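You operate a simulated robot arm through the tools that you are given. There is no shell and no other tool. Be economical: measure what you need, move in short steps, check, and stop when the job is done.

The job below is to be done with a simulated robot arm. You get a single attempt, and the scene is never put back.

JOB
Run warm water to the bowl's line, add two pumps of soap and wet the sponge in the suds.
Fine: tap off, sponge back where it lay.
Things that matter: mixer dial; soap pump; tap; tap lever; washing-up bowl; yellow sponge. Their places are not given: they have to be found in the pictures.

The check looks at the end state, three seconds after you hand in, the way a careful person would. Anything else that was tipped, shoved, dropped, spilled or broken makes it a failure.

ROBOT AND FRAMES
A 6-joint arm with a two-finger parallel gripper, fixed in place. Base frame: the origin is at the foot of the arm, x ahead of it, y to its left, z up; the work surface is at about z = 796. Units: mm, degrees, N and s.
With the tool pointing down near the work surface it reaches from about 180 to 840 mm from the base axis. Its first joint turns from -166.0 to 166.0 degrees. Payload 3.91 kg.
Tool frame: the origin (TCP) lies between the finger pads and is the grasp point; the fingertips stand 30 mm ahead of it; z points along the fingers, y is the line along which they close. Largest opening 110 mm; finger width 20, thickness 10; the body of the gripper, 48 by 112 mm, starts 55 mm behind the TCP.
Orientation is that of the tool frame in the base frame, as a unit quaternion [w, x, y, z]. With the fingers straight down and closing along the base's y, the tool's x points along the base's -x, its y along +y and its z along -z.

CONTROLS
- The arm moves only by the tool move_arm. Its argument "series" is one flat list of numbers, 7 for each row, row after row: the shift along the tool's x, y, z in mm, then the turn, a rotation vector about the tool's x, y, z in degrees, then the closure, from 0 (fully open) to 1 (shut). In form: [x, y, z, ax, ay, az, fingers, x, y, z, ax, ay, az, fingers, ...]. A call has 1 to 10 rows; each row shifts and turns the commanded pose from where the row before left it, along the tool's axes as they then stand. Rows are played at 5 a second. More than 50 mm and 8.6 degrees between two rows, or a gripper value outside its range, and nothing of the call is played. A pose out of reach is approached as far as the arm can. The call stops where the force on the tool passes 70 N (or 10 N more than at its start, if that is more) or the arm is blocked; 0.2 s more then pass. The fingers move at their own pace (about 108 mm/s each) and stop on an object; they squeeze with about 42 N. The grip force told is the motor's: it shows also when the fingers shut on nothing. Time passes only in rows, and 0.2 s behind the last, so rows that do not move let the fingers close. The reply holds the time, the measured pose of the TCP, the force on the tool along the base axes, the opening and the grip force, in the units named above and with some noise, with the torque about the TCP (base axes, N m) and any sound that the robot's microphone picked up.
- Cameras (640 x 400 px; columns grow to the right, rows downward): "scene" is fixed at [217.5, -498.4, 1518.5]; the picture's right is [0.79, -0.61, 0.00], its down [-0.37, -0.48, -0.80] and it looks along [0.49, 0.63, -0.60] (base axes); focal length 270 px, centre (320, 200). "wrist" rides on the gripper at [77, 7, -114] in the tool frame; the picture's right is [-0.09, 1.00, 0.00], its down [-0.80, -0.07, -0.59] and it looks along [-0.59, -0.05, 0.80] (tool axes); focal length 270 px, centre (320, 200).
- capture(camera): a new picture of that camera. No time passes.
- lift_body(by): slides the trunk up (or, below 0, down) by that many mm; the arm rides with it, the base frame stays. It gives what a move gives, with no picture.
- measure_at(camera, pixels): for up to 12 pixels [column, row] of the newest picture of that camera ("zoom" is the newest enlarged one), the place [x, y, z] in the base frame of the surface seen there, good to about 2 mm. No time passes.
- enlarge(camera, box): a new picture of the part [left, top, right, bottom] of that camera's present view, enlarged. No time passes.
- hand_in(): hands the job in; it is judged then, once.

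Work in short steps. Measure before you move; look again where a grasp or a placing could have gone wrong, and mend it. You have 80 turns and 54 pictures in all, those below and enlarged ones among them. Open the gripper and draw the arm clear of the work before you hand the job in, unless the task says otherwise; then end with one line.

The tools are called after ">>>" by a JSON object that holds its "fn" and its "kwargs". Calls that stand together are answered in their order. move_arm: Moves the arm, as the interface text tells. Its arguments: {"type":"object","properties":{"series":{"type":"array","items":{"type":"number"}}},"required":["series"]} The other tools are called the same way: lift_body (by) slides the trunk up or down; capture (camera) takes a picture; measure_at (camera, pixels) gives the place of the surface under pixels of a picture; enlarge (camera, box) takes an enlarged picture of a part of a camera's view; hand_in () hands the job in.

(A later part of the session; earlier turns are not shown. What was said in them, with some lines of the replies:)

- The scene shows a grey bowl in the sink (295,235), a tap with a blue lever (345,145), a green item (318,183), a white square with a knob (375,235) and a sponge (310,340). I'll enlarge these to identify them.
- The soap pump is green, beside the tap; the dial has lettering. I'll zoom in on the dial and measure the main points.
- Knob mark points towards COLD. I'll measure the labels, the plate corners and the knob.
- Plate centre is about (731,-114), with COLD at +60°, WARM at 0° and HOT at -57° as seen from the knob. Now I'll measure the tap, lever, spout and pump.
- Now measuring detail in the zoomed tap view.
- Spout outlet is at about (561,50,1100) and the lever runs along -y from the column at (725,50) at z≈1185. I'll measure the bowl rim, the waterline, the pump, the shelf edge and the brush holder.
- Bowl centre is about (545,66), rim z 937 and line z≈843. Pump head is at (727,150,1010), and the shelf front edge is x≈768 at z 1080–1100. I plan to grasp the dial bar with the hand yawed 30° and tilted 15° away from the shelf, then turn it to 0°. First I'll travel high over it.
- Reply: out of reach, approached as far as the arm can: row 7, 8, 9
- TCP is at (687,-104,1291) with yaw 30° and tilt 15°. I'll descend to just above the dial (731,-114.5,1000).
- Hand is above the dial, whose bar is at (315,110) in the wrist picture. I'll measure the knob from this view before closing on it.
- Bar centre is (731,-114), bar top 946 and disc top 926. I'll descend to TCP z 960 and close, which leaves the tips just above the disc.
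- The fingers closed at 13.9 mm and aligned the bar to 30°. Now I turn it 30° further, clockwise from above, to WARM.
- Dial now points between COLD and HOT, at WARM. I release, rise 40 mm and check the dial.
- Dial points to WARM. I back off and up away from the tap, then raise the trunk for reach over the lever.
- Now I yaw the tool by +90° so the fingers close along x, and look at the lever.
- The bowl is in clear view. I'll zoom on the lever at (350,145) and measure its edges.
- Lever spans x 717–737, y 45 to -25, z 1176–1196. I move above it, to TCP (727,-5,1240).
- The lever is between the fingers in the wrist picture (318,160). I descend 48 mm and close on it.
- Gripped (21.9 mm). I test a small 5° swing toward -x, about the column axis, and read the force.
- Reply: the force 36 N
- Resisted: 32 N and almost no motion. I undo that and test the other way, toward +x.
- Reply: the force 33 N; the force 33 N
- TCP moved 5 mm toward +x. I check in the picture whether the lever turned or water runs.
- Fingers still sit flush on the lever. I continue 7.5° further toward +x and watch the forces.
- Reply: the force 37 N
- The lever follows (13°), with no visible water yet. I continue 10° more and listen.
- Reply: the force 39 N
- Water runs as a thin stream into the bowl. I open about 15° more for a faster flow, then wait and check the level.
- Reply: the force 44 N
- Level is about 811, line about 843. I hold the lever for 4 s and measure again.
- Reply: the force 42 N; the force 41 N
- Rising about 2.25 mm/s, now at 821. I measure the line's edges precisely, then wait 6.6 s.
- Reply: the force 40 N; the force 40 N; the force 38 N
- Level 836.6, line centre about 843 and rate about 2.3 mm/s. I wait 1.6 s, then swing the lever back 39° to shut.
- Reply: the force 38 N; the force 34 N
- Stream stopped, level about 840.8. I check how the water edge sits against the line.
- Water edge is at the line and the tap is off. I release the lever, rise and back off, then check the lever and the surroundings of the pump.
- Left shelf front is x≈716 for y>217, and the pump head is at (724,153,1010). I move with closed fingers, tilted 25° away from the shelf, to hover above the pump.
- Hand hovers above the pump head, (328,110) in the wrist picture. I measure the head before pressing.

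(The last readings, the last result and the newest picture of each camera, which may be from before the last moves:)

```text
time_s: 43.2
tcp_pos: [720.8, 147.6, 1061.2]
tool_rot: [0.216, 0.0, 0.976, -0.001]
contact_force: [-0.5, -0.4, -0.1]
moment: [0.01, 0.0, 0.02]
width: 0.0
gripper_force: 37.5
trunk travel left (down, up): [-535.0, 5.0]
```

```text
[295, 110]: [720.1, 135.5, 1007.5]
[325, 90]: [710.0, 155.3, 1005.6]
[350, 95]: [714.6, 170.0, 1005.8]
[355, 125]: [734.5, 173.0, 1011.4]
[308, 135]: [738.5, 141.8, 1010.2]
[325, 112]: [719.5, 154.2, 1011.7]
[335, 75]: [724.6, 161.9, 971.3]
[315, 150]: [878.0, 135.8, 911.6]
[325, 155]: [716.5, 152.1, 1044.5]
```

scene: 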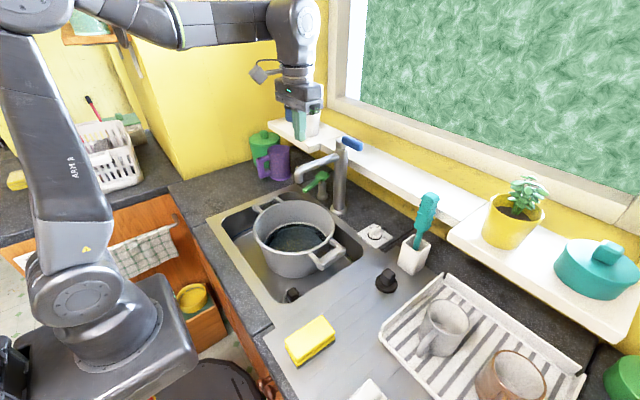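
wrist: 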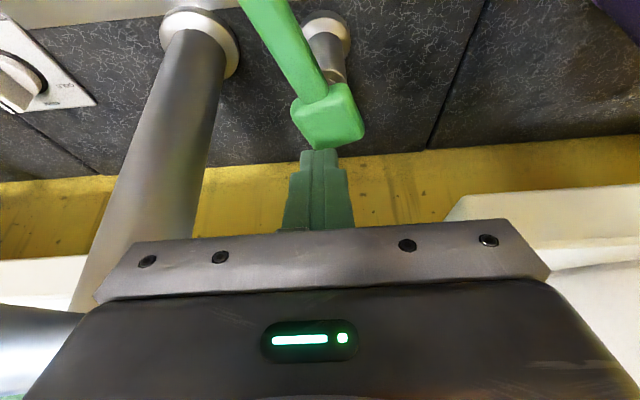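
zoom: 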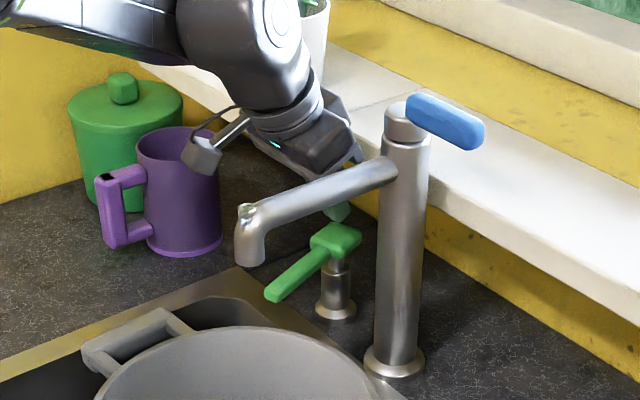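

Head centre is about (726,154,1011). I shift slightly (-4 in x, +4 in y), then go down in small rows to about 12 mm past contact.

>>> {"fn": "move_arm", "kwargs": {"series": [3.6, 4, -1.7, 0, 0, 0, 1, 2.1, 0, 4.53, 0, 0, 0, 1, 2.1, 0, 4.53, 0, 0, 0, 1, 2.1, 0, 4.53, 0, 0, 0, 1, 2.1, 0, 4.53, 0, 0, 0, 1, 2.1, 0, 4.53, 0, 0, 0, 1, 2.1, 0, 4.53, 0, 0, 0, 1]}}

>>> {"fn": "enlarge", "kwargs": {"camera": "scene", "box": [280, 130, 366, 230]}}

```text
time_s: 44.8
tcp_pos: [715.5, 152.5, 1031.5]
tool_rot: [0.216, 0.0, 0.976, -0.001]
contact_force: [0.3, 0.5, 2.5]
moment: [0.01, -0.03, -0.04]
width: 0.2
gripper_force: 37.7
trunk travel left (down, up): [-535.0, 5.0]
```

```text
4.00 times, centred on (323, 180) of scene
```

zoom: 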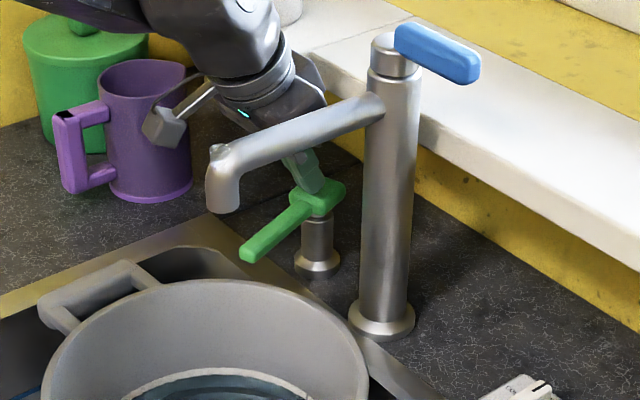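

Contact is light so far (2.5 N). I press 10 mm further.

>>> {"fn": "move_arm", "kwargs": {"series": [2.1, 0, 4.53, 0, 0, 0, 1, 2.1, 0, 4.53, 0, 0, 0, 1]}}

>>> {"fn": "enlarge", "kwargs": {"camera": "scene", "box": [280, 130, 366, 230]}}

```text
time_s: 45.4
tcp_pos: [716.2, 152.1, 1024.2]
tool_rot: [0.219, -0.002, 0.976, 0.0]
contact_force: [-0.7, -0.1, 17.8]
moment: [0.0, -0.01, -0.11]
width: 0.0
gripper_force: 37.9
trunk travel left (down, up): [-535.0, 5.0]
```

```text
4.00 times, centred on (323, 180) of scene
```

zoom: 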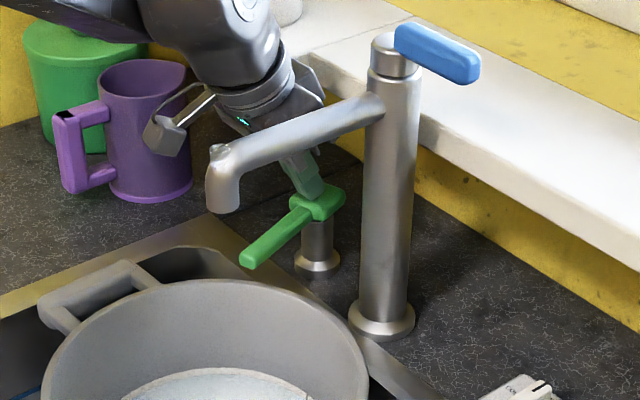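

Force is 17.8 N and suds have appeared in the bowl. I press 4 mm more to finish this stroke, then rise 30 mm to release the pump.

>>> {"fn": "move_arm", "kwargs": {"series": [1.7, 0, 3.6, 0, 0, 0, 1, 0, 0, 0, 0, 0, 0, 1]}}

>>> {"fn": "move_arm", "kwargs": {"series": [-2.1, 0, -4.53, 0, 0, 0, 1, -3.4, 0, -7.25, 0, 0, 0, 1, -4.2, 0, -9.06, 0, 0, 0, 1, -4.2, 0, -9.06, 0, 0, 0, 1, 0, 0, 0, 0, 0, 0, 1, 0, 0, 0, 0, 0, 0, 1]}}

>>> {"fn": "enlarge", "kwargs": {"camera": "scene", "box": [240, 130, 360, 280]}}

```text
time_s: 46.0
tcp_pos: [714.1, 151.6, 1021.2]
tool_rot: [0.221, -0.001, 0.975, 0.001]
contact_force: [5.0, 2.1, 40.6]
moment: [0.07, -0.34, -0.11]
width: 0.1
gripper_force: 37.9
trunk travel left (down, up): [-535.0, 5.0]
```

```text
time_s: 47.4
tcp_pos: [714.8, 151.1, 1049.9]
tool_rot: [0.217, -0.001, 0.976, 0.0]
contact_force: [-0.2, -0.9, -0.6]
moment: [0.0, 0.01, -0.01]
width: 0.2
gripper_force: 37.3
trunk travel left (down, up): [-535.0, 5.0]
```

```text
2.67 times, centred on (300, 205) of scene
```

zoom: 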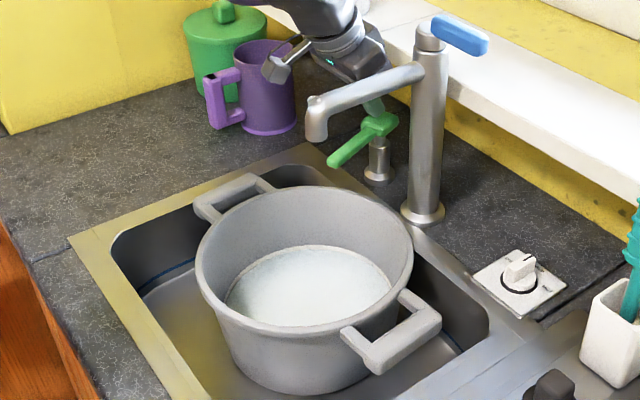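

First pump done; hand is at 1050, clear of the risen head. Second stroke: the same 30 mm press, then release.

>>> {"fn": "move_arm", "kwargs": {"series": [2.1, 0, 4.53, 0, 0, 0, 1, 2.1, 0, 4.53, 0, 0, 0, 1, 2.1, 0, 4.53, 0, 0, 0, 1, 2.1, 0, 4.53, 0, 0, 0, 1, 2.1, 0, 4.53, 0, 0, 0, 1, 2.1, 0, 4.53, 0, 0, 0, 1, 0.8, 0, 1.8, 0, 0, 0, 1, 0, 0, 0, 0, 0, 0, 1]}}

>>> {"fn": "move_arm", "kwargs": {"series": [-2.1, 0, -4.53, 0, 0, 0, 1, -3.4, 0, -7.25, 0, 0, 0, 1, -4.2, 0, -9.06, 0, 0, 0, 1, -4.2, 0, -9.06, 0, 0, 0, 1, 8, 0, -40, 0, 0, 0, 1, 10, 0, -45, 0, 0, 0, 1, 10, 0, -45, 0, 0, 0, 1, 10, 0, -45, 0, 0, 0, 1]}}

>>> {"fn": "capture", "kwargs": {"camera": "scene"}}

```text
time_s: 49.2
tcp_pos: [715.5, 152.3, 1022.7]
tool_rot: [0.221, -0.001, 0.975, 0.0]
contact_force: [5.9, 0.2, 35.3]
moment: [0.04, -0.32, -0.2]
width: 0.0
gripper_force: 38.2
trunk travel left (down, up): [-535.0, 5.0]
```

```text
time_s: 51.0
tcp_pos: [605.2, 151.8, 1194.0]
tool_rot: [0.217, -0.001, 0.976, -0.001]
contact_force: [-0.4, -0.3, 0.1]
moment: [-0.03, -0.01, -0.03]
width: 0.2
gripper_force: 37.2
trunk travel left (down, up): [-535.0, 5.0]
```

```text
20 pictures are left
```

scene: 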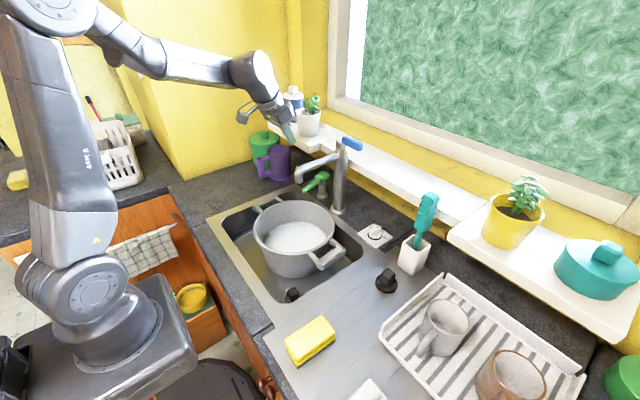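

Two pumps are done and suds show in the bowl. Now I zoom on the sponge at (310,340) and measure its corners.

>>> {"fn": "enlarge", "kwargs": {"camera": "scene", "box": [265, 300, 361, 380]}}

>>> {"fn": "measure_at", "kwargs": {"camera": "zoom", "pixels": [[140, 270], [145, 275], [385, 115], [470, 245], [475, 220], [270, 395], [165, 400], [255, 430], [300, 250], [500, 300], [230, 390], [145, 300]]}}

```text
5.00 times, centred on (313, 340) of scene
```

zoom: 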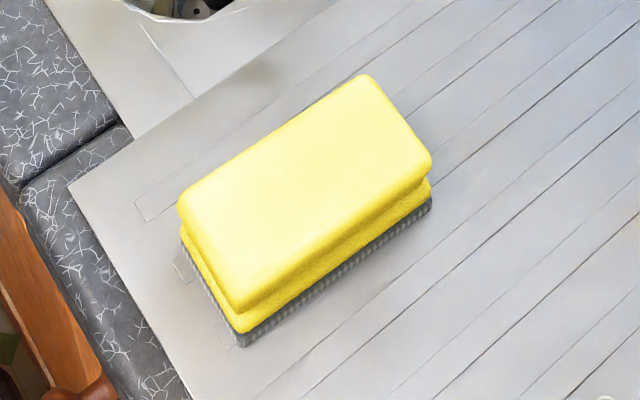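

```text
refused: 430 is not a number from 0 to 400
```

>>> {"fn": "measure_at", "kwargs": {"camera": "zoom", "pixels": [[185, 210], [362, 82], [425, 158], [240, 300], [300, 190], [240, 340], [428, 205], [186, 240], [270, 320], [460, 220], [330, 70], [150, 250]]}}

```text
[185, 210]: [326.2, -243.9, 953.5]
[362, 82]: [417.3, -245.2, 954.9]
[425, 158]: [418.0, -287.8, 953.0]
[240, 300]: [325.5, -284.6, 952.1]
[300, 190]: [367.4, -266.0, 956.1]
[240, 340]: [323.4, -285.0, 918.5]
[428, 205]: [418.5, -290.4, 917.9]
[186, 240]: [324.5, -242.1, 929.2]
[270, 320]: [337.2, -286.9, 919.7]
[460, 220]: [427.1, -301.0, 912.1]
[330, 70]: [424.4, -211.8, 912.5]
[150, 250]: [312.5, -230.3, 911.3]
```

Sponge: x 322–420, y -290 to -241, z 912–955, centre (371,-265.5), long axis along x. I untilt, retract to x=371, then travel to above the sponge with fingers open.

>>> {"fn": "move_arm", "kwargs": {"series": [0, 0, -10, 0, 8.33, 0, 0.2, 0, 0, 0, 0, 8.33, 0, 0.2, 0, 0, 0, 0, 8.34, 0, 0.2, 46, 0, 0, 0, 0, 0, 0.2, 46, 0, 0, 0, 0, 0, 0.2, 46, 0, 0, 0, 0, 0, 0.2, 46, 0, 0, 0, 0, 0, 0.2, 46, 0, 0, 0, 0, 0, 0.2]}}

>>> {"fn": "move_arm", "kwargs": {"series": [0, -46.4, 0, 0, 0, 0, 0.2, 0, -46.4, 0, 0, 0, 0, 0.2, 0, -46.4, 0, 0, 0, 0, 0.2, 0, -46.4, 0, 0, 0, 0, 0.2, 0, -46.4, 0, 0, 0, 0, 0.2, 0, -46.4, 0, 0, 0, 0, 0.2, 0, -46.4, 0, 0, 0, 0, 0.2, 0, -46.4, 0, 0, 0, 0, 0.2, 0, -46.4, 0, 0, 0, 0, 0.2]}}

```text
time_s: 52.8
tcp_pos: [370.4, 150.6, 1202.8]
tool_rot: [0.001, -0.001, 1.0, -0.001]
contact_force: [1.2, -0.4, 0.5]
moment: [0.01, -0.02, 0.02]
width: 87.9
gripper_force: 0.1
trunk travel left (down, up): [-535.0, 5.0]
```

```text
time_s: 54.8
tcp_pos: [373.9, -267.0, 1202.9]
tool_rot: [0.0, -0.001, 1.0, 0.0]
contact_force: [-0.1, 0.4, 0.1]
moment: [0.05, 0.03, 0.03]
width: 87.9
gripper_force: 0.0
trunk travel left (down, up): [-535.0, 5.0]
```

Above the sponge. I descend to z≈1000 and look with the wrist camera.

>>> {"fn": "move_arm", "kwargs": {"series": [2, 1, 40, 0, 0, 0, 0.2, 0, 0, 40, 0, 0, 0, 0.2, 0, 0, 40, 0, 0, 0, 0.2, 0, 0, 40, 0, 0, 0, 0.2, 0, 0, 40, 0, 0, 0, 0.2, 0, 0, 0, 0, 0, 0, 0.2]}}

>>> {"fn": "capture", "kwargs": {"camera": "wrist"}}

>>> {"fn": "measure_at", "kwargs": {"camera": "wrist", "pixels": [[320, 160], [290, 120], [340, 120], [320, 200]]}}

```text
time_s: 56.2
tcp_pos: [370.5, -265.3, 1003.6]
tool_rot: [-0.001, -0.001, 1.0, 0.0]
contact_force: [-0.1, 0.0, 0.9]
moment: [0.03, -0.03, -0.02]
width: 87.9
gripper_force: 0.1
trunk travel left (down, up): [-535.0, 5.0]
```

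```text
18 pictures are left
```

wrist: 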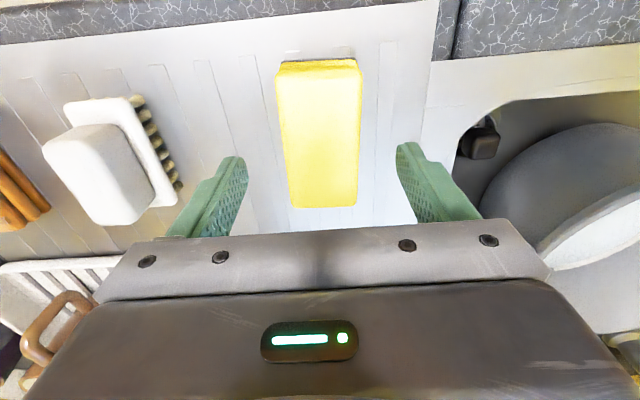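

```text
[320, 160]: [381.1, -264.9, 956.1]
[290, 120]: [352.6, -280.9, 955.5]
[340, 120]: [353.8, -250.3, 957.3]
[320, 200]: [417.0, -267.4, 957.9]
```

Sponge is centred between the fingers. I narrow to ~70 mm to stay clear of the white brush, descend to z 947 and close.

>>> {"fn": "measure_at", "kwargs": {"camera": "wrist", "pixels": [[178, 180], [165, 150], [145, 110]]}}

>>> {"fn": "move_arm", "kwargs": {"series": [0, 0, 0, 0, 0, 0, 0.36, 0, 0, 20, 0, 0, 0, 0.36, 0, 0, 20, 0, 0, 0, 0.36, 0, 0, 16, 0, 0, 0, 0.36, 0, 0, 0, 0, 0, 0, 0.36]}}

>>> {"fn": "move_arm", "kwargs": {"series": [0, 0, 0, 0, 0, 0, 0.6, 0, 0, 0, 0, 0, 0, 0.7, 0, 0, 0, 0, 0, 0, 0.7]}}

```text
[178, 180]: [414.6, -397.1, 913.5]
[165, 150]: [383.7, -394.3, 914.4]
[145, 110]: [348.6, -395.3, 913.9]
```

```text
time_s: 57.4
tcp_pos: [370.9, -264.1, 947.4]
tool_rot: [0.0, -0.002, 1.0, -0.001]
contact_force: [0.1, -0.2, -0.6]
moment: [-0.02, 0.01, 0.04]
width: 70.7
gripper_force: 0.0
trunk travel left (down, up): [-535.0, 5.0]
```

```text
time_s: 58.2
tcp_pos: [370.9, -264.4, 947.1]
tool_rot: [0.0, -0.001, 1.0, -0.001]
contact_force: [0.3, 0.4, -0.2]
moment: [-0.03, 0.02, 0.0]
width: 51.4
gripper_force: 42.0
trunk travel left (down, up): [-535.0, 5.0]
```

Sponge gripped at 51.4 mm, 42 N. I lift to z 1080, tilt 10° and shift to y=66 beside the bowl.

>>> {"fn": "move_arm", "kwargs": {"series": [0, 0, -44.3, 0, 0, 0, 0.7, 0, 0, -44.3, 0, 0, 0, 0.7, 0, 0, -44.3, 0, 0, 0, 0.7, 0, 47.2, 0, 0, -5, 0, 0.7, 0, 47.2, 0, 0, -5, 0, 0.7, 0, 47.2, 0, 0, 0, 0, 0.7, 0, 47.2, 0, 0, 0, 0, 0.7, 0, 47.2, 0, 0, 0, 0, 0.7, 0, 47.2, 0, 0, 0, 0, 0.7, 0, 47.2, 0, 0, 0, 0, 0.7]}}

>>> {"fn": "capture", "kwargs": {"camera": "scene"}}

>>> {"fn": "measure_at", "kwargs": {"camera": "scene", "pixels": [[295, 235], [285, 230], [300, 244], [298, 165], [301, 178]]}}

```text
time_s: 60.4
tcp_pos: [371.6, 66.2, 1080.0]
tool_rot: [0.087, 0.0, 0.996, -0.001]
contact_force: [-0.1, -0.1, 0.1]
moment: [0.01, -0.01, -0.02]
width: 51.0
gripper_force: 42.3
trunk travel left (down, up): [-535.0, 5.0]
```

```text
17 pictures are left
```

scene: 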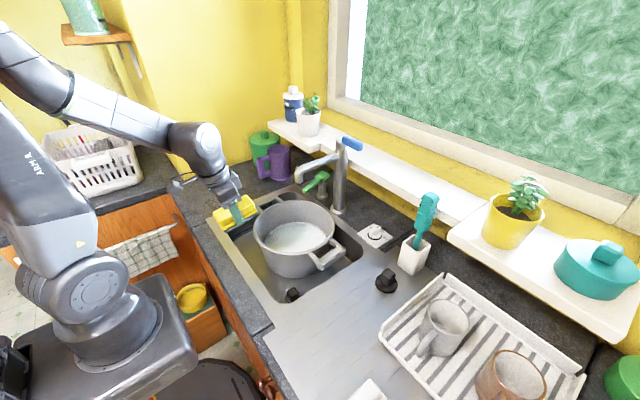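

```text
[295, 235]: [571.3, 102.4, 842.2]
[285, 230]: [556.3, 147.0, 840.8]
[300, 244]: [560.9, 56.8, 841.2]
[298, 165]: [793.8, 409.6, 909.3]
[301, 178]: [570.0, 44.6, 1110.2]
```

Sponge held well. I move over the bowl to (500,66,1050), in front of the spout, then lower to just over the suds.

>>> {"fn": "move_arm", "kwargs": {"series": [-40.4, 0, 17.3, 0, 0, 0, 0.7, -40.4, 0, 17.3, 0, 0, 0, 0.7, -40.4, 0, 17.3, 0, 0, 0, 0.7, 6.75, 0, 38.2, 0, 0, 0, 0.7, 6.75, 0, 38.2, 0, 0, 0, 0.7, 5.2, 0, 29.5, 0, 0, 0, 0.7, 0, 0, 0, 0, 0, 0, 0.7]}}

>>> {"fn": "enlarge", "kwargs": {"camera": "scene", "box": [200, 120, 376, 290]}}

```text
time_s: 62.0
tcp_pos: [499.4, 64.8, 942.3]
tool_rot: [0.088, -0.002, 0.996, -0.001]
contact_force: [-0.1, -0.3, 0.9]
moment: [-0.02, 0.03, 0.01]
width: 51.0
gripper_force: 42.0
trunk travel left (down, up): [-535.0, 5.0]
```

```text
2.35 times, centred on (288, 205) of scene
```

zoom: 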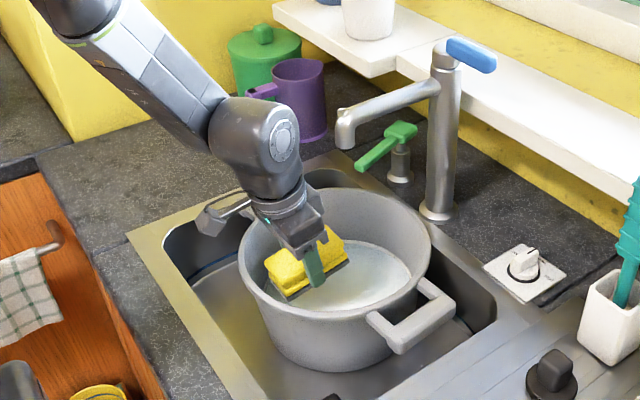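

Camera bracket would come near the bowl's near rim when lowered, so I lower in part, to TCP z≈866, with a +8 shift in x, and inspect.

>>> {"fn": "move_arm", "kwargs": {"series": [-3.5, 0, 26.5, 0, 0, 0, 0.7, 4.4, 0, 25, 0, 0, 0, 0.7, 4.4, 0, 25, 0, 0, 0, 0.7, 0, 0, 0, 0, 0, 0, 0.7]}}

>>> {"fn": "enlarge", "kwargs": {"camera": "scene", "box": [240, 170, 346, 280]}}

```text
time_s: 63.0
tcp_pos: [506.3, 66.7, 866.7]
tool_rot: [0.087, -0.001, 0.996, 0.0]
contact_force: [0.4, -0.2, -0.1]
moment: [-0.01, 0.01, -0.01]
width: 51.0
gripper_force: 42.2
trunk travel left (down, up): [-535.0, 5.0]
```

```text
3.64 times, centred on (293, 225) of scene
```

zoom: 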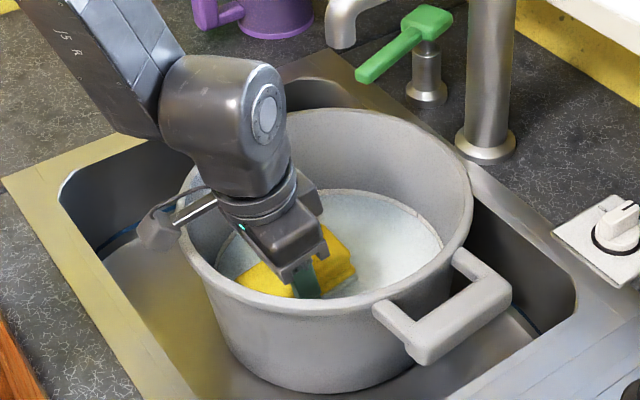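

The sponge is in the suds. I measure how near the camera bracket is to the rim.

>>> {"fn": "measure_at", "kwargs": {"camera": "zoom", "pixels": [[150, 240], [158, 248], [175, 235], [195, 215], [205, 206], [185, 212], [195, 270], [330, 268], [265, 280], [340, 240]]}}

```text
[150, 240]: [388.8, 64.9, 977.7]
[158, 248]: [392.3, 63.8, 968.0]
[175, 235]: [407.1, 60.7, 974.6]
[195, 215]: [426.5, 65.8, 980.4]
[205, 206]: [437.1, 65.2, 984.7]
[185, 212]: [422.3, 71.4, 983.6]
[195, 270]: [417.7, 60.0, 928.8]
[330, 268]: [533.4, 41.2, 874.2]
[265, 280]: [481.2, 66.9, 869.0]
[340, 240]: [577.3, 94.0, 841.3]
```

Bracket clears the rim by about 30 mm. I lower 13 mm more, dwell in the suds with a small up-and-down dab, then check.

>>> {"fn": "move_arm", "kwargs": {"series": [1.1, 0, 6.4, 0, 0, 0, 0.7, 1.1, 0, 6.4, 0, 0, 0, 0.7, 0, 0, 0, 0, 0, 0, 0.7, 0, 0, 0, 0, 0, 0, 0.7, 0, 0, 0, 0, 0, 0, 0.7, 0, 0, 0, 0, 0, 0, 0.7, 0, 0, 0, 0, 0, 0, 0.7, 0, 0, 0, 0, 0, 0, 0.7, 0, 0, 0, 0, 0, 0, 0.7, 0, 0, 0, 0, 0, 0, 0.7]}}

>>> {"fn": "move_arm", "kwargs": {"series": [0, 0, 0, 0, 0, 0, 0.7, 0, 0, 0, 0, 0, 0, 0.7, 0, 0, 0, 0, 0, 0, 0.7, 0, 0, 0, 0, 0, 0, 0.7, 0, 0, 0, 0, 0, 0, 0.7, 0, 0, 0, 0, 0, 0, 0.7, 0, 0, 0, 0, 0, 0, 0.7, 0, 0, 0, 0, 0, 0, 0.7]}}

>>> {"fn": "enlarge", "kwargs": {"camera": "scene", "box": [240, 170, 346, 280]}}

```text
time_s: 65.2
tcp_pos: [506.3, 64.0, 852.5]
tool_rot: [0.087, -0.001, 0.996, -0.001]
contact_force: [-0.8, -0.5, -0.1]
moment: [-0.02, 0.03, -0.02]
width: 50.9
gripper_force: 41.7
trunk travel left (down, up): [-535.0, 5.0]
```

```text
time_s: 67.0
tcp_pos: [507.1, 64.8, 852.1]
tool_rot: [0.087, -0.001, 0.996, -0.001]
contact_force: [0.2, 0.3, -0.1]
moment: [-0.02, 0.01, 0.01]
width: 51.1
gripper_force: 41.7
trunk travel left (down, up): [-535.0, 5.0]
```

```text
3.64 times, centred on (293, 225) of scene
```

zoom: 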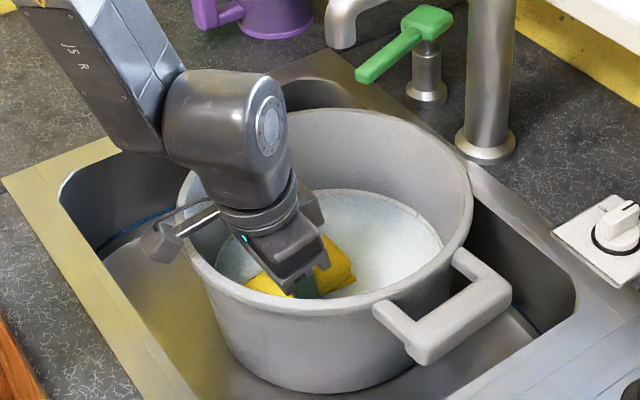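

Sponge sits deep in the suds. I raise it above the water inside the bowl and let it drain, then look.

>>> {"fn": "move_arm", "kwargs": {"series": [-3.5, 0, -19.7, 0, 0, 0, 0.7, -4.4, 0, -25, 0, 0, 0, 0.7, -4.4, 0, -25, 0, 0, 0, 0.7, -4.4, 0, -25, 0, 0, 0, 0.7, 0, 0, 0, 0, 0, 0, 0.7, 0, 0, 0, 0, 0, 0, 0.7, 0, 0, 0, 0, 0, 0, 0.7, 0, 0, 0, 0, 0, 0, 0.7, 0, 0, 0, 0, 0, 0, 0.7, 0, 0, 0, 0, 0, 0, 0.7]}}

>>> {"fn": "move_arm", "kwargs": {"series": [0, 0, 0, 0, 0, 0, 0.7, 0, 0, 0, 0, 0, 0, 0.7, 0, 0, 0, 0, 0, 0, 0.7, 0, 0, 0, 0, 0, 0, 0.7, 0, 0, 0, 0, 0, 0, 0.7, 0, 0, 0, 0, 0, 0, 0.7, 0, 0, 0, 0, 0, 0, 0.7, 0, 0, 0, 0, 0, 0, 0.7, 0, 0, 0, 0, 0, 0, 0.7, 0, 0, 0, 0, 0, 0, 0.7]}}

>>> {"fn": "enlarge", "kwargs": {"camera": "scene", "box": [240, 170, 346, 280]}}

>>> {"fn": "measure_at", "kwargs": {"camera": "zoom", "pixels": [[370, 240], [400, 245], [360, 265]]}}

```text
time_s: 69.2
tcp_pos: [507.5, 66.6, 948.2]
tool_rot: [0.088, -0.001, 0.996, -0.001]
contact_force: [0.8, 0.2, 0.0]
moment: [-0.01, -0.05, -0.01]
width: 51.1
gripper_force: 41.9
trunk travel left (down, up): [-535.0, 5.0]
```

```text
time_s: 71.4
tcp_pos: [506.8, 64.9, 949.1]
tool_rot: [0.087, 0.0, 0.996, -0.002]
contact_force: [-0.7, 0.1, -1.1]
moment: [0.0, -0.02, 0.0]
width: 51.0
gripper_force: 42.0
trunk travel left (down, up): [-535.0, 5.0]
```

```text
3.64 times, centred on (293, 225) of scene
```

zoom: 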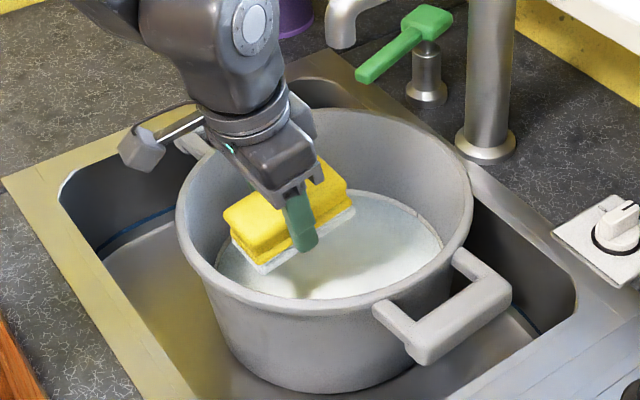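

```text
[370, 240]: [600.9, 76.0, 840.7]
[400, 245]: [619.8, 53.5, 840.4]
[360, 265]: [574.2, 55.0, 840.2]
```

Sponge is wet with suds and not dripping; level is steady at about 840.5. I lift, retract and carry it back the way it came.

>>> {"fn": "move_arm", "kwargs": {"series": [-7.5, 0, -42.7, 0, 0, 0, 0.7, -7.5, 0, -42.7, 0, 0, 0, 0.7, -7.5, 0, -42.7, 0, 0, 0, 0.7, 44.6, 0, -7.9, 0, 0, 0, 0.7, 44.6, 0, -7.9, 0, 0, 0, 0.7, 44.6, 0, -7.9, 0, 0, 0, 0.7]}}

>>> {"fn": "move_arm", "kwargs": {"series": [0, -47.2, 0, 0, 5, 0, 0.7, 0, -47.2, 0, 0, 5, 0, 0.7, 0, -47.2, 0, 0, 0, 0, 0.7, 0, -47.2, 0, 0, 0, 0, 0.7, 0, -47.2, 0, 0, 0, 0, 0.7, 0, -47.2, 0, 0, 0, 0, 0.7, 0, -47.2, 0, 0, 0, 0, 0.7, 0, 0, 0, 0, 0, 0, 0.7]}}

```text
time_s: 72.8
tcp_pos: [370.7, 65.0, 1079.6]
tool_rot: [0.088, -0.001, 0.996, -0.001]
contact_force: [-0.1, -0.1, 1.1]
moment: [-0.02, -0.01, 0.0]
width: 50.9
gripper_force: 42.0
trunk travel left (down, up): [-535.0, 5.0]
```

```text
time_s: 74.6
tcp_pos: [371.6, -265.3, 1079.4]
tool_rot: [0.0, -0.001, 1.0, 0.0]
contact_force: [-0.3, 0.3, -0.7]
moment: [0.02, 0.0, 0.02]
width: 50.9
gripper_force: 41.6
trunk travel left (down, up): [-535.0, 5.0]
```

Back above its place. I lower to z≈948.

>>> {"fn": "move_arm", "kwargs": {"series": [0, 0, 45, 0, 0, 0, 0.7, 0, 0, 45, 0, 0, 0, 0.7, 0.3, 0.5, 30, 0, 0, 0, 0.7, 0, 0, 6, 0, 0, 0, 0.7, 0, 0, 5, 0, 0, 0, 0.7, 0, 0, 0, 0, 0, 0, 0.7]}}

>>> {"fn": "enlarge", "kwargs": {"camera": "scene", "box": [265, 300, 361, 380]}}

```text
time_s: 76.0
tcp_pos: [372.0, -264.2, 946.1]
tool_rot: [-0.001, -0.001, 1.0, -0.001]
contact_force: [-0.5, 0.3, -0.5]
moment: [0.0, 0.02, 0.03]
width: 50.8
gripper_force: 41.9
trunk travel left (down, up): [-535.0, 5.0]
```

```text
5.00 times, centred on (313, 340) of scene
```

zoom: 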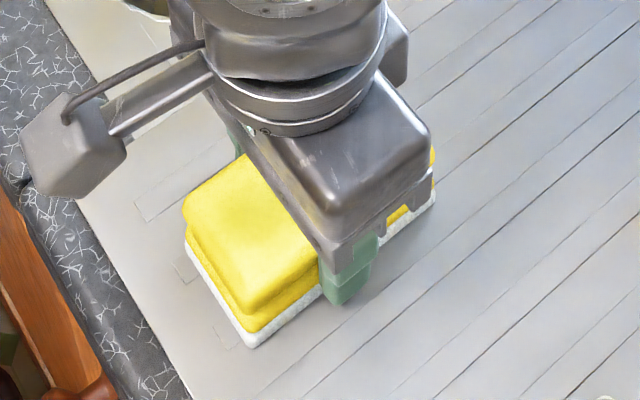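

Sponge sits where it was. I open the fingers gently, then rise and retract clear.

>>> {"fn": "move_arm", "kwargs": {"series": [0, 0, 0, 0, 0, 0, 0.45, 0, 0, 0, 0, 0, 0, 0.36, 0, 0, 0, 0, 0, 0, 0.36, 0, 0, -30, 0, 0, 0, 0.36, 0, 0, -45, 0, 0, 0, 0.2, 0, 0, -45, 0, 0, 0, 0, 0, 0, -45, 0, 0, 0, 0, 0, 0, -45, 0, 0, 0, 0, 0, 45, -30, 0, 0, 0, 0, 0, 45, -30, 0, 0, 0, 0]}}

>>> {"fn": "move_arm", "kwargs": {"series": [0, 45, 0, 0, 0, 0, 0, 0, 45, 0, 0, 0, 0, 0, 0, 45, 0, 0, 0, 0, 0, 0, 45, 0, 0, 0, 0, 0, 0, 45, 0, 0, 0, 0, 0]}}

>>> {"fn": "capture", "kwargs": {"camera": "scene"}}

>>> {"fn": "enlarge", "kwargs": {"camera": "scene", "box": [265, 300, 361, 380]}}

>>> {"fn": "measure_at", "kwargs": {"camera": "zoom", "pixels": [[185, 210], [362, 82], [425, 158], [240, 300], [300, 190], [240, 340], [428, 205]]}}

>>> {"fn": "enlarge", "kwargs": {"camera": "scene", "box": [230, 110, 410, 280]}}

```text
refused: row 9 steps farther than a row can; nothing moved
```

```text
time_s: 77.2
tcp_pos: [371.6, -38.8, 948.5]
tool_rot: [0.0, -0.001, 1.0, -0.001]
contact_force: [-0.1, 0.8, 1.1]
moment: [-0.02, 0.04, 0.0]
width: 110.1
gripper_force: 0.1
trunk travel left (down, up): [-535.0, 5.0]
```

```text
11 pictures are left
```

scene: 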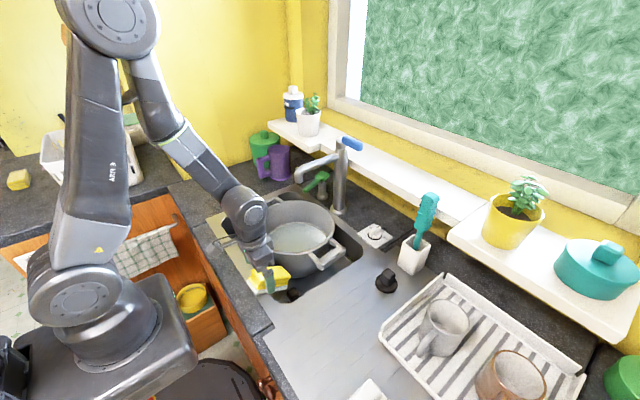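

```text
5.00 times, centred on (313, 340) of scene
```

zoom: 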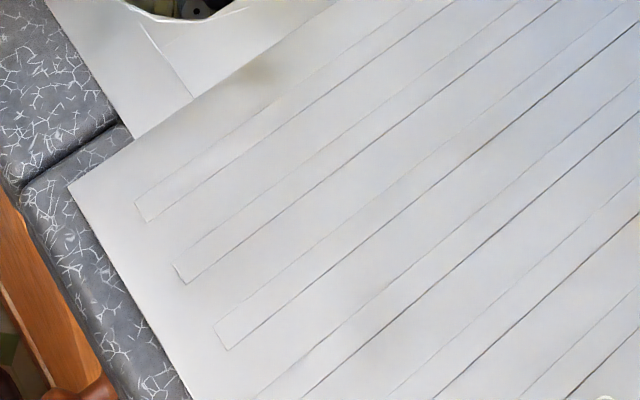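

```text
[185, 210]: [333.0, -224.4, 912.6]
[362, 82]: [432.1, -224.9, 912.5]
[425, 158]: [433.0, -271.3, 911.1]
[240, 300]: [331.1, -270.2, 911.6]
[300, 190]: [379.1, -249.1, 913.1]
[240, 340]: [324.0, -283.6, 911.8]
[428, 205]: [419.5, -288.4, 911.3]
```

```text
2.35 times, centred on (320, 195) of scene
```

zoom: 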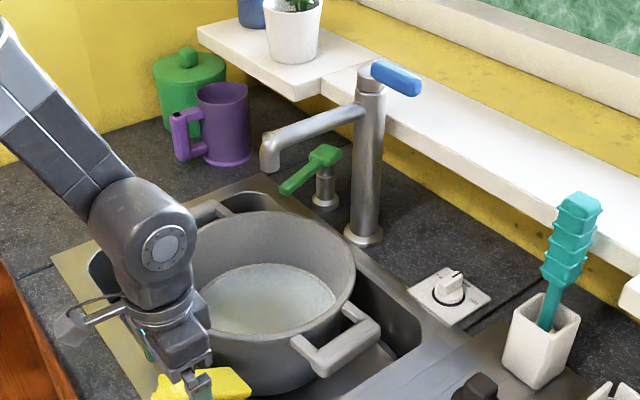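

My mistake: the first call was refused because one row was too long, and the second then dragged the sponge in +y while opening. It now lies near (255,280), beside the sink. I look with the wrist camera before moving anything.

>>> {"fn": "capture", "kwargs": {"camera": "wrist"}}

>>> {"fn": "measure_at", "kwargs": {"camera": "wrist", "pixels": [[320, 160], [290, 120], [340, 120], [280, 180], [260, 150], [380, 150], [320, 60], [380, 60], [420, 100], [200, 100]]}}

```text
8 pictures are left
```

wrist: 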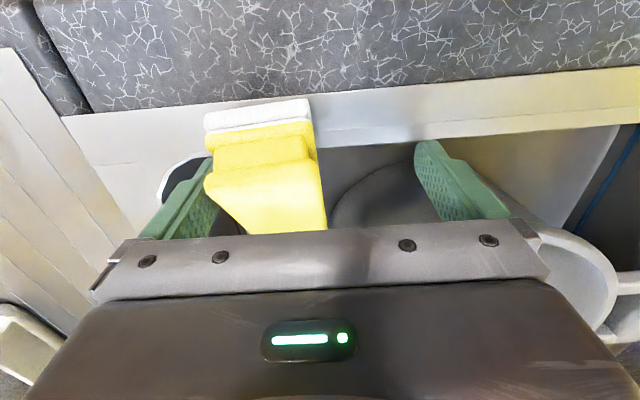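

```text
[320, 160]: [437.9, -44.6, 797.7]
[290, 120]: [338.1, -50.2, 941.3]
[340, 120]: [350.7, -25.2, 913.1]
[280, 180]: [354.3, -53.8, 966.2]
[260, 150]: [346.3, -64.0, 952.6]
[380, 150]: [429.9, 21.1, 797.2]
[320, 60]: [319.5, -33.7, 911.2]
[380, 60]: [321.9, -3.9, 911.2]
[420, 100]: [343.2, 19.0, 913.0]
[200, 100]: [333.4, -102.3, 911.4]
```

The sponge is between the fingers, pitched up with its far end probably on the bowl's rim. I measure its shape in detail before regrasping.

>>> {"fn": "measure_at", "kwargs": {"camera": "wrist", "pixels": [[210, 130], [208, 115], [305, 105], [310, 120], [260, 120], [235, 150], [300, 150], [225, 185], [265, 220], [315, 220], [312, 180], [240, 205]]}}

>>> {"fn": "enlarge", "kwargs": {"camera": "scene", "box": [225, 220, 321, 310]}}

>>> {"fn": "measure_at", "kwargs": {"camera": "zoom", "pixels": [[170, 290], [160, 310], [250, 310], [300, 240], [420, 250], [420, 275], [220, 320], [400, 240], [430, 255], [440, 290]]}}

```text
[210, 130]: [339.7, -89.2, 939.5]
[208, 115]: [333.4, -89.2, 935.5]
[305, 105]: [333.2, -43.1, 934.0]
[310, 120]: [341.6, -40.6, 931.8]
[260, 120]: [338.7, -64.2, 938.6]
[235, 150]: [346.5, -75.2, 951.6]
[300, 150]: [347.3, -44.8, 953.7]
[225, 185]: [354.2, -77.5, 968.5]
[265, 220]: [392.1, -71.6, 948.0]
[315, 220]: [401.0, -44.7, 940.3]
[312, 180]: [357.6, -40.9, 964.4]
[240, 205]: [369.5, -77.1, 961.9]
```

```text
4.44 times, centred on (273, 265) of scene
```

zoom: 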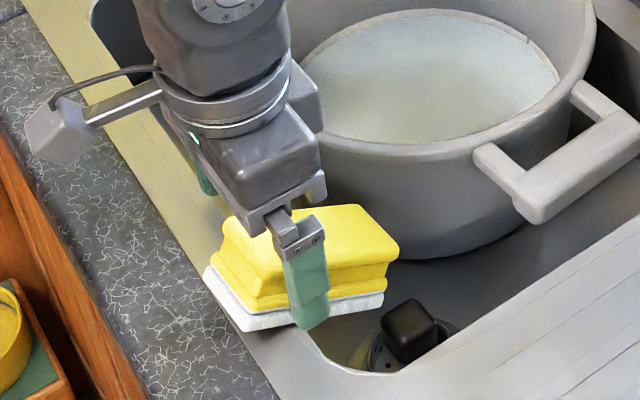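

```text
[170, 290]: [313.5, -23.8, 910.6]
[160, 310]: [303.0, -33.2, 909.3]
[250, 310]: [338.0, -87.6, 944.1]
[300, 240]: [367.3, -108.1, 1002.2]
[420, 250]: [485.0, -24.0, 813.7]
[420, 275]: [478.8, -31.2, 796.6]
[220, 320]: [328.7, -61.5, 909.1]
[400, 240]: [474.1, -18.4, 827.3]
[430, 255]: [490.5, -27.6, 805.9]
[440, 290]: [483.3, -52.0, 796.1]
```

The sponge tips over the sink's front edge: top at x=354 is 968 and at x=401 it's 940, with y -40 to -90. I centre on it (-25 in y) and close at once to catch it.

>>> {"fn": "move_arm", "kwargs": {"series": [0, -25, 0, 0, 0, 0, 0.7, 0, 0, 0, 0, 0, 0, 0.7, 0, 0, 0, 0, 0, 0, 0.7]}}

>>> {"fn": "capture", "kwargs": {"camera": "wrist"}}

>>> {"fn": "measure_at", "kwargs": {"camera": "wrist", "pixels": [[300, 105], [300, 115], [300, 125], [320, 140], [320, 160], [320, 180], [320, 200], [320, 220], [340, 160], [340, 200], [350, 120], [300, 160]]}}

```text
time_s: 78.0
tcp_pos: [371.9, -65.2, 946.7]
tool_rot: [-0.001, -0.001, 1.0, 0.0]
contact_force: [0.7, -0.3, 1.4]
moment: [-0.08, -0.04, 0.02]
width: 53.3
gripper_force: 42.4
trunk travel left (down, up): [-535.0, 5.0]
```

```text
6 pictures are left
```

wrist: 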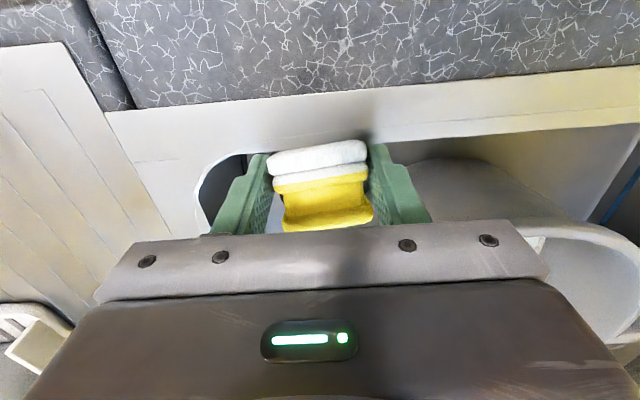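

```text
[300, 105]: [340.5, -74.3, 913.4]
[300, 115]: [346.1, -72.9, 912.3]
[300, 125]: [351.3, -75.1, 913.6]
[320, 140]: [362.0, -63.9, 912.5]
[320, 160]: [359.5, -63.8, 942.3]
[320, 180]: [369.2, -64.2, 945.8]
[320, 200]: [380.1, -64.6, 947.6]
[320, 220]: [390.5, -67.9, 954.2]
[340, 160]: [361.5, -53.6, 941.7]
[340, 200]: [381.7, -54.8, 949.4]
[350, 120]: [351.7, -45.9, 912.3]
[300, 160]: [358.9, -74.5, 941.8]
```

Caught: the sponge is gripped by its near end, hanging steeply with the scourer toward -x. I lift it straight up, carry it over the drainer and pitch the hand 45° so the sponge comes near flat.

>>> {"fn": "move_arm", "kwargs": {"series": [0, 0, -25, 0, 0, 0, 0.7, 0, 0, -40, 0, 0, 0, 0.7, 0, 0, -45, 0, 0, 0, 0.7, 0, 0, -45, 0, 0, 0, 0.7, 0, -40, 0, 0, 0, 0, 0.7, 0, -40, 0, 0, 0, 0, 0.7, 0, -40, 0, 0, 0, 0, 0.7, 0, -40, 0, 0, 0, 0, 0.7, 0, -40, 0, 0, 0, 0, 0.7]}}

```text
time_s: 80.0
tcp_pos: [370.3, -267.1, 1103.6]
tool_rot: [0.0, -0.001, 1.0, 0.0]
contact_force: [-0.1, -0.1, 1.0]
moment: [0.02, 0.05, 0.01]
width: 52.0
gripper_force: 41.6
trunk travel left (down, up): [-535.0, 5.0]
```

Still gripped (52 mm). Now I pitch by 45° in six rows and look.

>>> {"fn": "move_arm", "kwargs": {"series": [0, 0, 0, 0, -7.5, 0, 0.7, 0, 0, 0, 0, -7.5, 0, 0.7, 0, 0, 0, 0, -7.5, 0, 0.7, 0, 0, 0, 0, -7.5, 0, 0.7, 0, 0, 0, 0, -7.5, 0, 0.7, 0, 0, 0, 0, -7.5, 0, 0.7, 0, 0, 0, 0, 0, 0, 0.7]}}

>>> {"fn": "capture", "kwargs": {"camera": "scene"}}

```text
time_s: 81.6
tcp_pos: [371.1, -265.1, 1104.1]
tool_rot: [0.383, -0.002, 0.924, 0.0]
contact_force: [0.5, 0.3, -0.6]
moment: [0.02, 0.01, -0.04]
width: 51.6
gripper_force: 42.1
trunk travel left (down, up): [-535.0, 5.0]
```

```text
5 pictures are left
```

scene: 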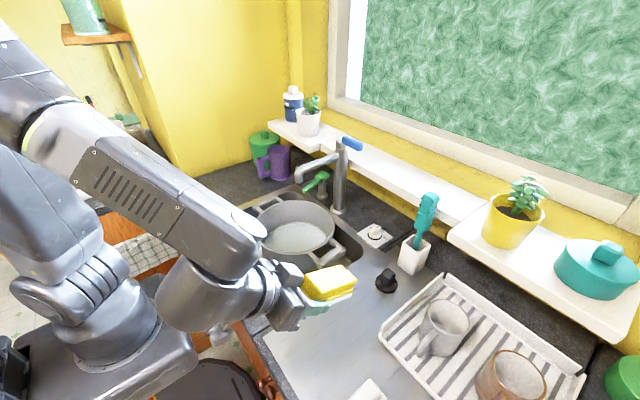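

I measure the sponge's top face and edges (yellow at (330,282)) to find its pitch.

>>> {"fn": "measure_at", "kwargs": {"camera": "scene", "pixels": [[306, 281], [312, 278], [320, 276], [330, 272], [340, 268], [348, 272], [353, 281], [340, 288], [330, 292], [350, 294], [335, 299], [325, 303]]}}

```text
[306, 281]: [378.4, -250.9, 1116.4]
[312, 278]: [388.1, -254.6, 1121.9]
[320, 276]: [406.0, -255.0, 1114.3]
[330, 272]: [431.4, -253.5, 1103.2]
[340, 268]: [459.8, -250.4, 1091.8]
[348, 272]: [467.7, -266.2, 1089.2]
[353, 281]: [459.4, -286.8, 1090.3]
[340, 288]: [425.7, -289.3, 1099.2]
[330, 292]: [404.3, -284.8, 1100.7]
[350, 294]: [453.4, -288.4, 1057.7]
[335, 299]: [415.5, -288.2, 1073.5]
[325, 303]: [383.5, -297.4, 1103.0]
```

Sponge pitch is 22° and its lowest edge is at TCP+(85,-57). I lower so that edge just reaches the drainer at its old far-end position.

>>> {"fn": "move_arm", "kwargs": {"series": [29, 0, 16.3, 0, 0, 0, 0.7, 29, 0, 16.3, 0, 0, 0, 0.7, 29, 0, 16.3, 0, 0, 0, 0.7, 29, 0, 16.3, 0, 0, 0, 0.7, 2.5, 0, 2.5, 0, 0, 0, 0.7, 0, 0, 0, 0, 0, 0, 0.7]}}

```text
time_s: 83.0
tcp_pos: [335.6, -264.3, 971.0]
tool_rot: [0.383, -0.001, 0.924, 0.0]
contact_force: [0.1, -0.2, 0.0]
moment: [-0.01, 0.01, -0.03]
width: 51.1
gripper_force: 41.9
trunk travel left (down, up): [-535.0, 5.0]
```

No contact yet; I lower 3 mm more, then open to ~75 mm so the near end settles flat.

>>> {"fn": "move_arm", "kwargs": {"series": [2.1, 0, 2.1, 0, 0, 0, 0.7, 0, 0, 0, 0, 0, 0, 0.5, 0, 0, 0, 0, 0, 0, 0.32, 0, 0, 0, 0, 0, 0, 0.32, 0, 0, 0, 0, 0, 0, 0.32, 0, 0, 0, 0, 0, 0, 0.32]}}

```text
time_s: 84.4
tcp_pos: [335.5, -265.2, 968.6]
tool_rot: [0.383, -0.002, 0.924, 0.0]
contact_force: [-1.1, 0.3, 0.5]
moment: [0.05, 0.01, -0.03]
width: 74.8
gripper_force: 0.1
trunk travel left (down, up): [-535.0, 5.0]
```

Now I back off along the fingers (up and toward the robot), untilt high above, and look.

>>> {"fn": "move_arm", "kwargs": {"series": [0, 0, -25, 0, 0, 0, 0.32, 0, 0, -40, 0, 0, 0, 0.32, -30, 0, -30, 0, 0, 0, 0.32, -30, 0, -30, 0, 7.5, 0, 0.32, 0, 0, 0, 0, 7.5, 0, 0.32, 0, 0, 0, 0, 7.5, 0, 0.32, 0, 0, 0, 0, 7.5, 0, 0.32, 0, 0, 0, 0, 7.5, 0, 0.32, 0, 0, 0, 0, 7.5, 0, 0.32]}}

>>> {"fn": "capture", "kwargs": {"camera": "wrist"}}

```text
time_s: 86.4
tcp_pos: [290.1, -264.6, 1099.2]
tool_rot: [-0.002, -0.001, 1.0, -0.001]
contact_force: [0.3, 0.0, 0.4]
moment: [-0.01, 0.02, 0.01]
width: 74.7
gripper_force: 0.0
trunk travel left (down, up): [-535.0, 5.0]
```

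```text
4 pictures are left
```

wrist: 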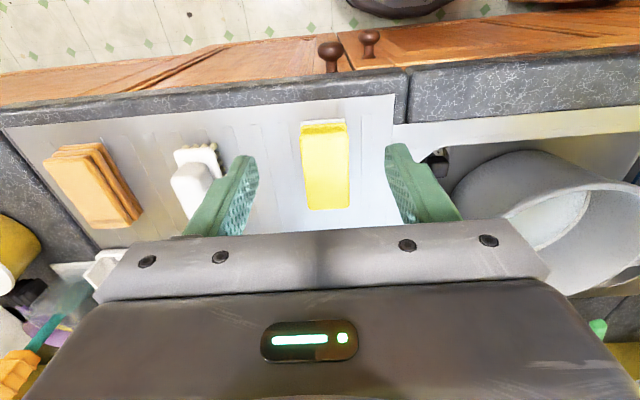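

Sponge lies flat, scourer down. I measure its corners against the original (x 322–420, y -290 to -241).

>>> {"fn": "measure_at", "kwargs": {"camera": "wrist", "pixels": [[302, 137], [346, 137], [307, 206], [348, 206], [325, 170], [322, 124], [303, 124], [345, 120], [325, 209], [301, 150], [349, 160]]}}

```text
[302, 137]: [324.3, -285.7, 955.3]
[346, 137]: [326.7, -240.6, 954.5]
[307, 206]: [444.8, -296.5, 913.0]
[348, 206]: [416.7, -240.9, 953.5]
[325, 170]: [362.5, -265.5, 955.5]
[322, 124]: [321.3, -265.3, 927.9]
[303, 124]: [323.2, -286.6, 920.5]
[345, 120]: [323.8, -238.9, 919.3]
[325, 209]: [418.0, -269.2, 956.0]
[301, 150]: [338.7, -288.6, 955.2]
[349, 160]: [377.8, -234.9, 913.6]
```

Sponge is back within about 2 mm of where it lay. I rise clear with open gripper and check the whole scene.

>>> {"fn": "move_arm", "kwargs": {"series": [0, 0, -45, 0, 0, 0, 0, 0, 0, -45, 0, 0, 0, 0, 0, 0, -45, 0, 0, 0, 0, 0, 45, 0, 0, 0, 0, 0, 0, 45, 0, 0, 0, 0, 0, 0, 45, 0, 0, 0, 0, 0, 0, 45, 0, 0, 0, 0, 0, 0, 45, 0, 0, 0, 0, 0, 0, 45, 0, 0, 0, 0, 0]}}

>>> {"fn": "capture", "kwargs": {"camera": "scene"}}

>>> {"fn": "measure_at", "kwargs": {"camera": "scene", "pixels": [[285, 230], [300, 240], [345, 143], [358, 148], [310, 340], [386, 275], [375, 232], [278, 285]]}}

>>> {"fn": "enlarge", "kwargs": {"camera": "scene", "box": [230, 130, 400, 290]}}

```text
time_s: 88.4
tcp_pos: [289.6, 5.1, 1230.9]
tool_rot: [-0.004, -0.001, 1.0, -0.002]
contact_force: [0.2, -0.2, 0.3]
moment: [-0.01, -0.02, 0.01]
width: 109.8
gripper_force: 0.0
trunk travel left (down, up): [-535.0, 5.0]
```

```text
3 pictures are left
```

scene: 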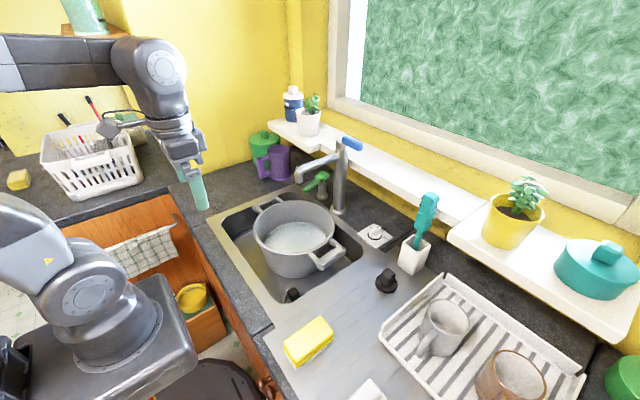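

```text
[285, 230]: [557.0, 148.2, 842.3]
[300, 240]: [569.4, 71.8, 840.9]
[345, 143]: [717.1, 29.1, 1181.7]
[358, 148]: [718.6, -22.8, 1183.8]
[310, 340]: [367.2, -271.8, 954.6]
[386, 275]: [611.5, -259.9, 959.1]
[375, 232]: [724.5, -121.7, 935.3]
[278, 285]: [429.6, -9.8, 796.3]
```

```text
2.50 times, centred on (315, 210) of scene
```

zoom: 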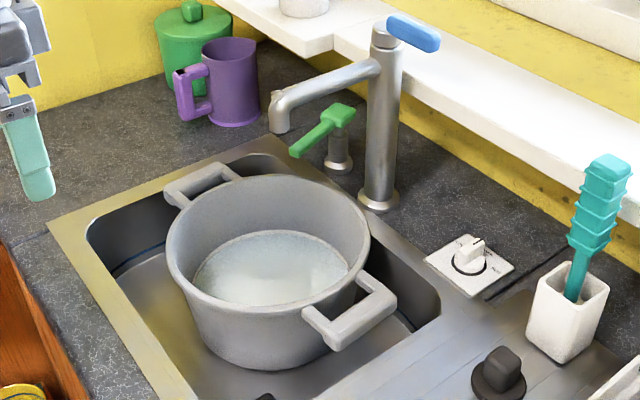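

The tap is off, with its lever back along -y. The level is at the line under suds, the dial is at WARM, the sponge is back in place and nothing else has moved. The arm is clear and the gripper open, so I hand in.

>>> {"fn": "hand_in", "kwargs": {}}

```text
The job is handed in.
```

I handed the job in: the bowl is filled with warm water to its line, two pumps of soap are in, the sponge is wet with suds and back within about 2 mm of where it lay, and the tap is off. One slip on the way: a refused move made me drag the sponge to the sink edge. I caught it as it tipped in and put it back, and nothing else looked disturbed in the last picture.
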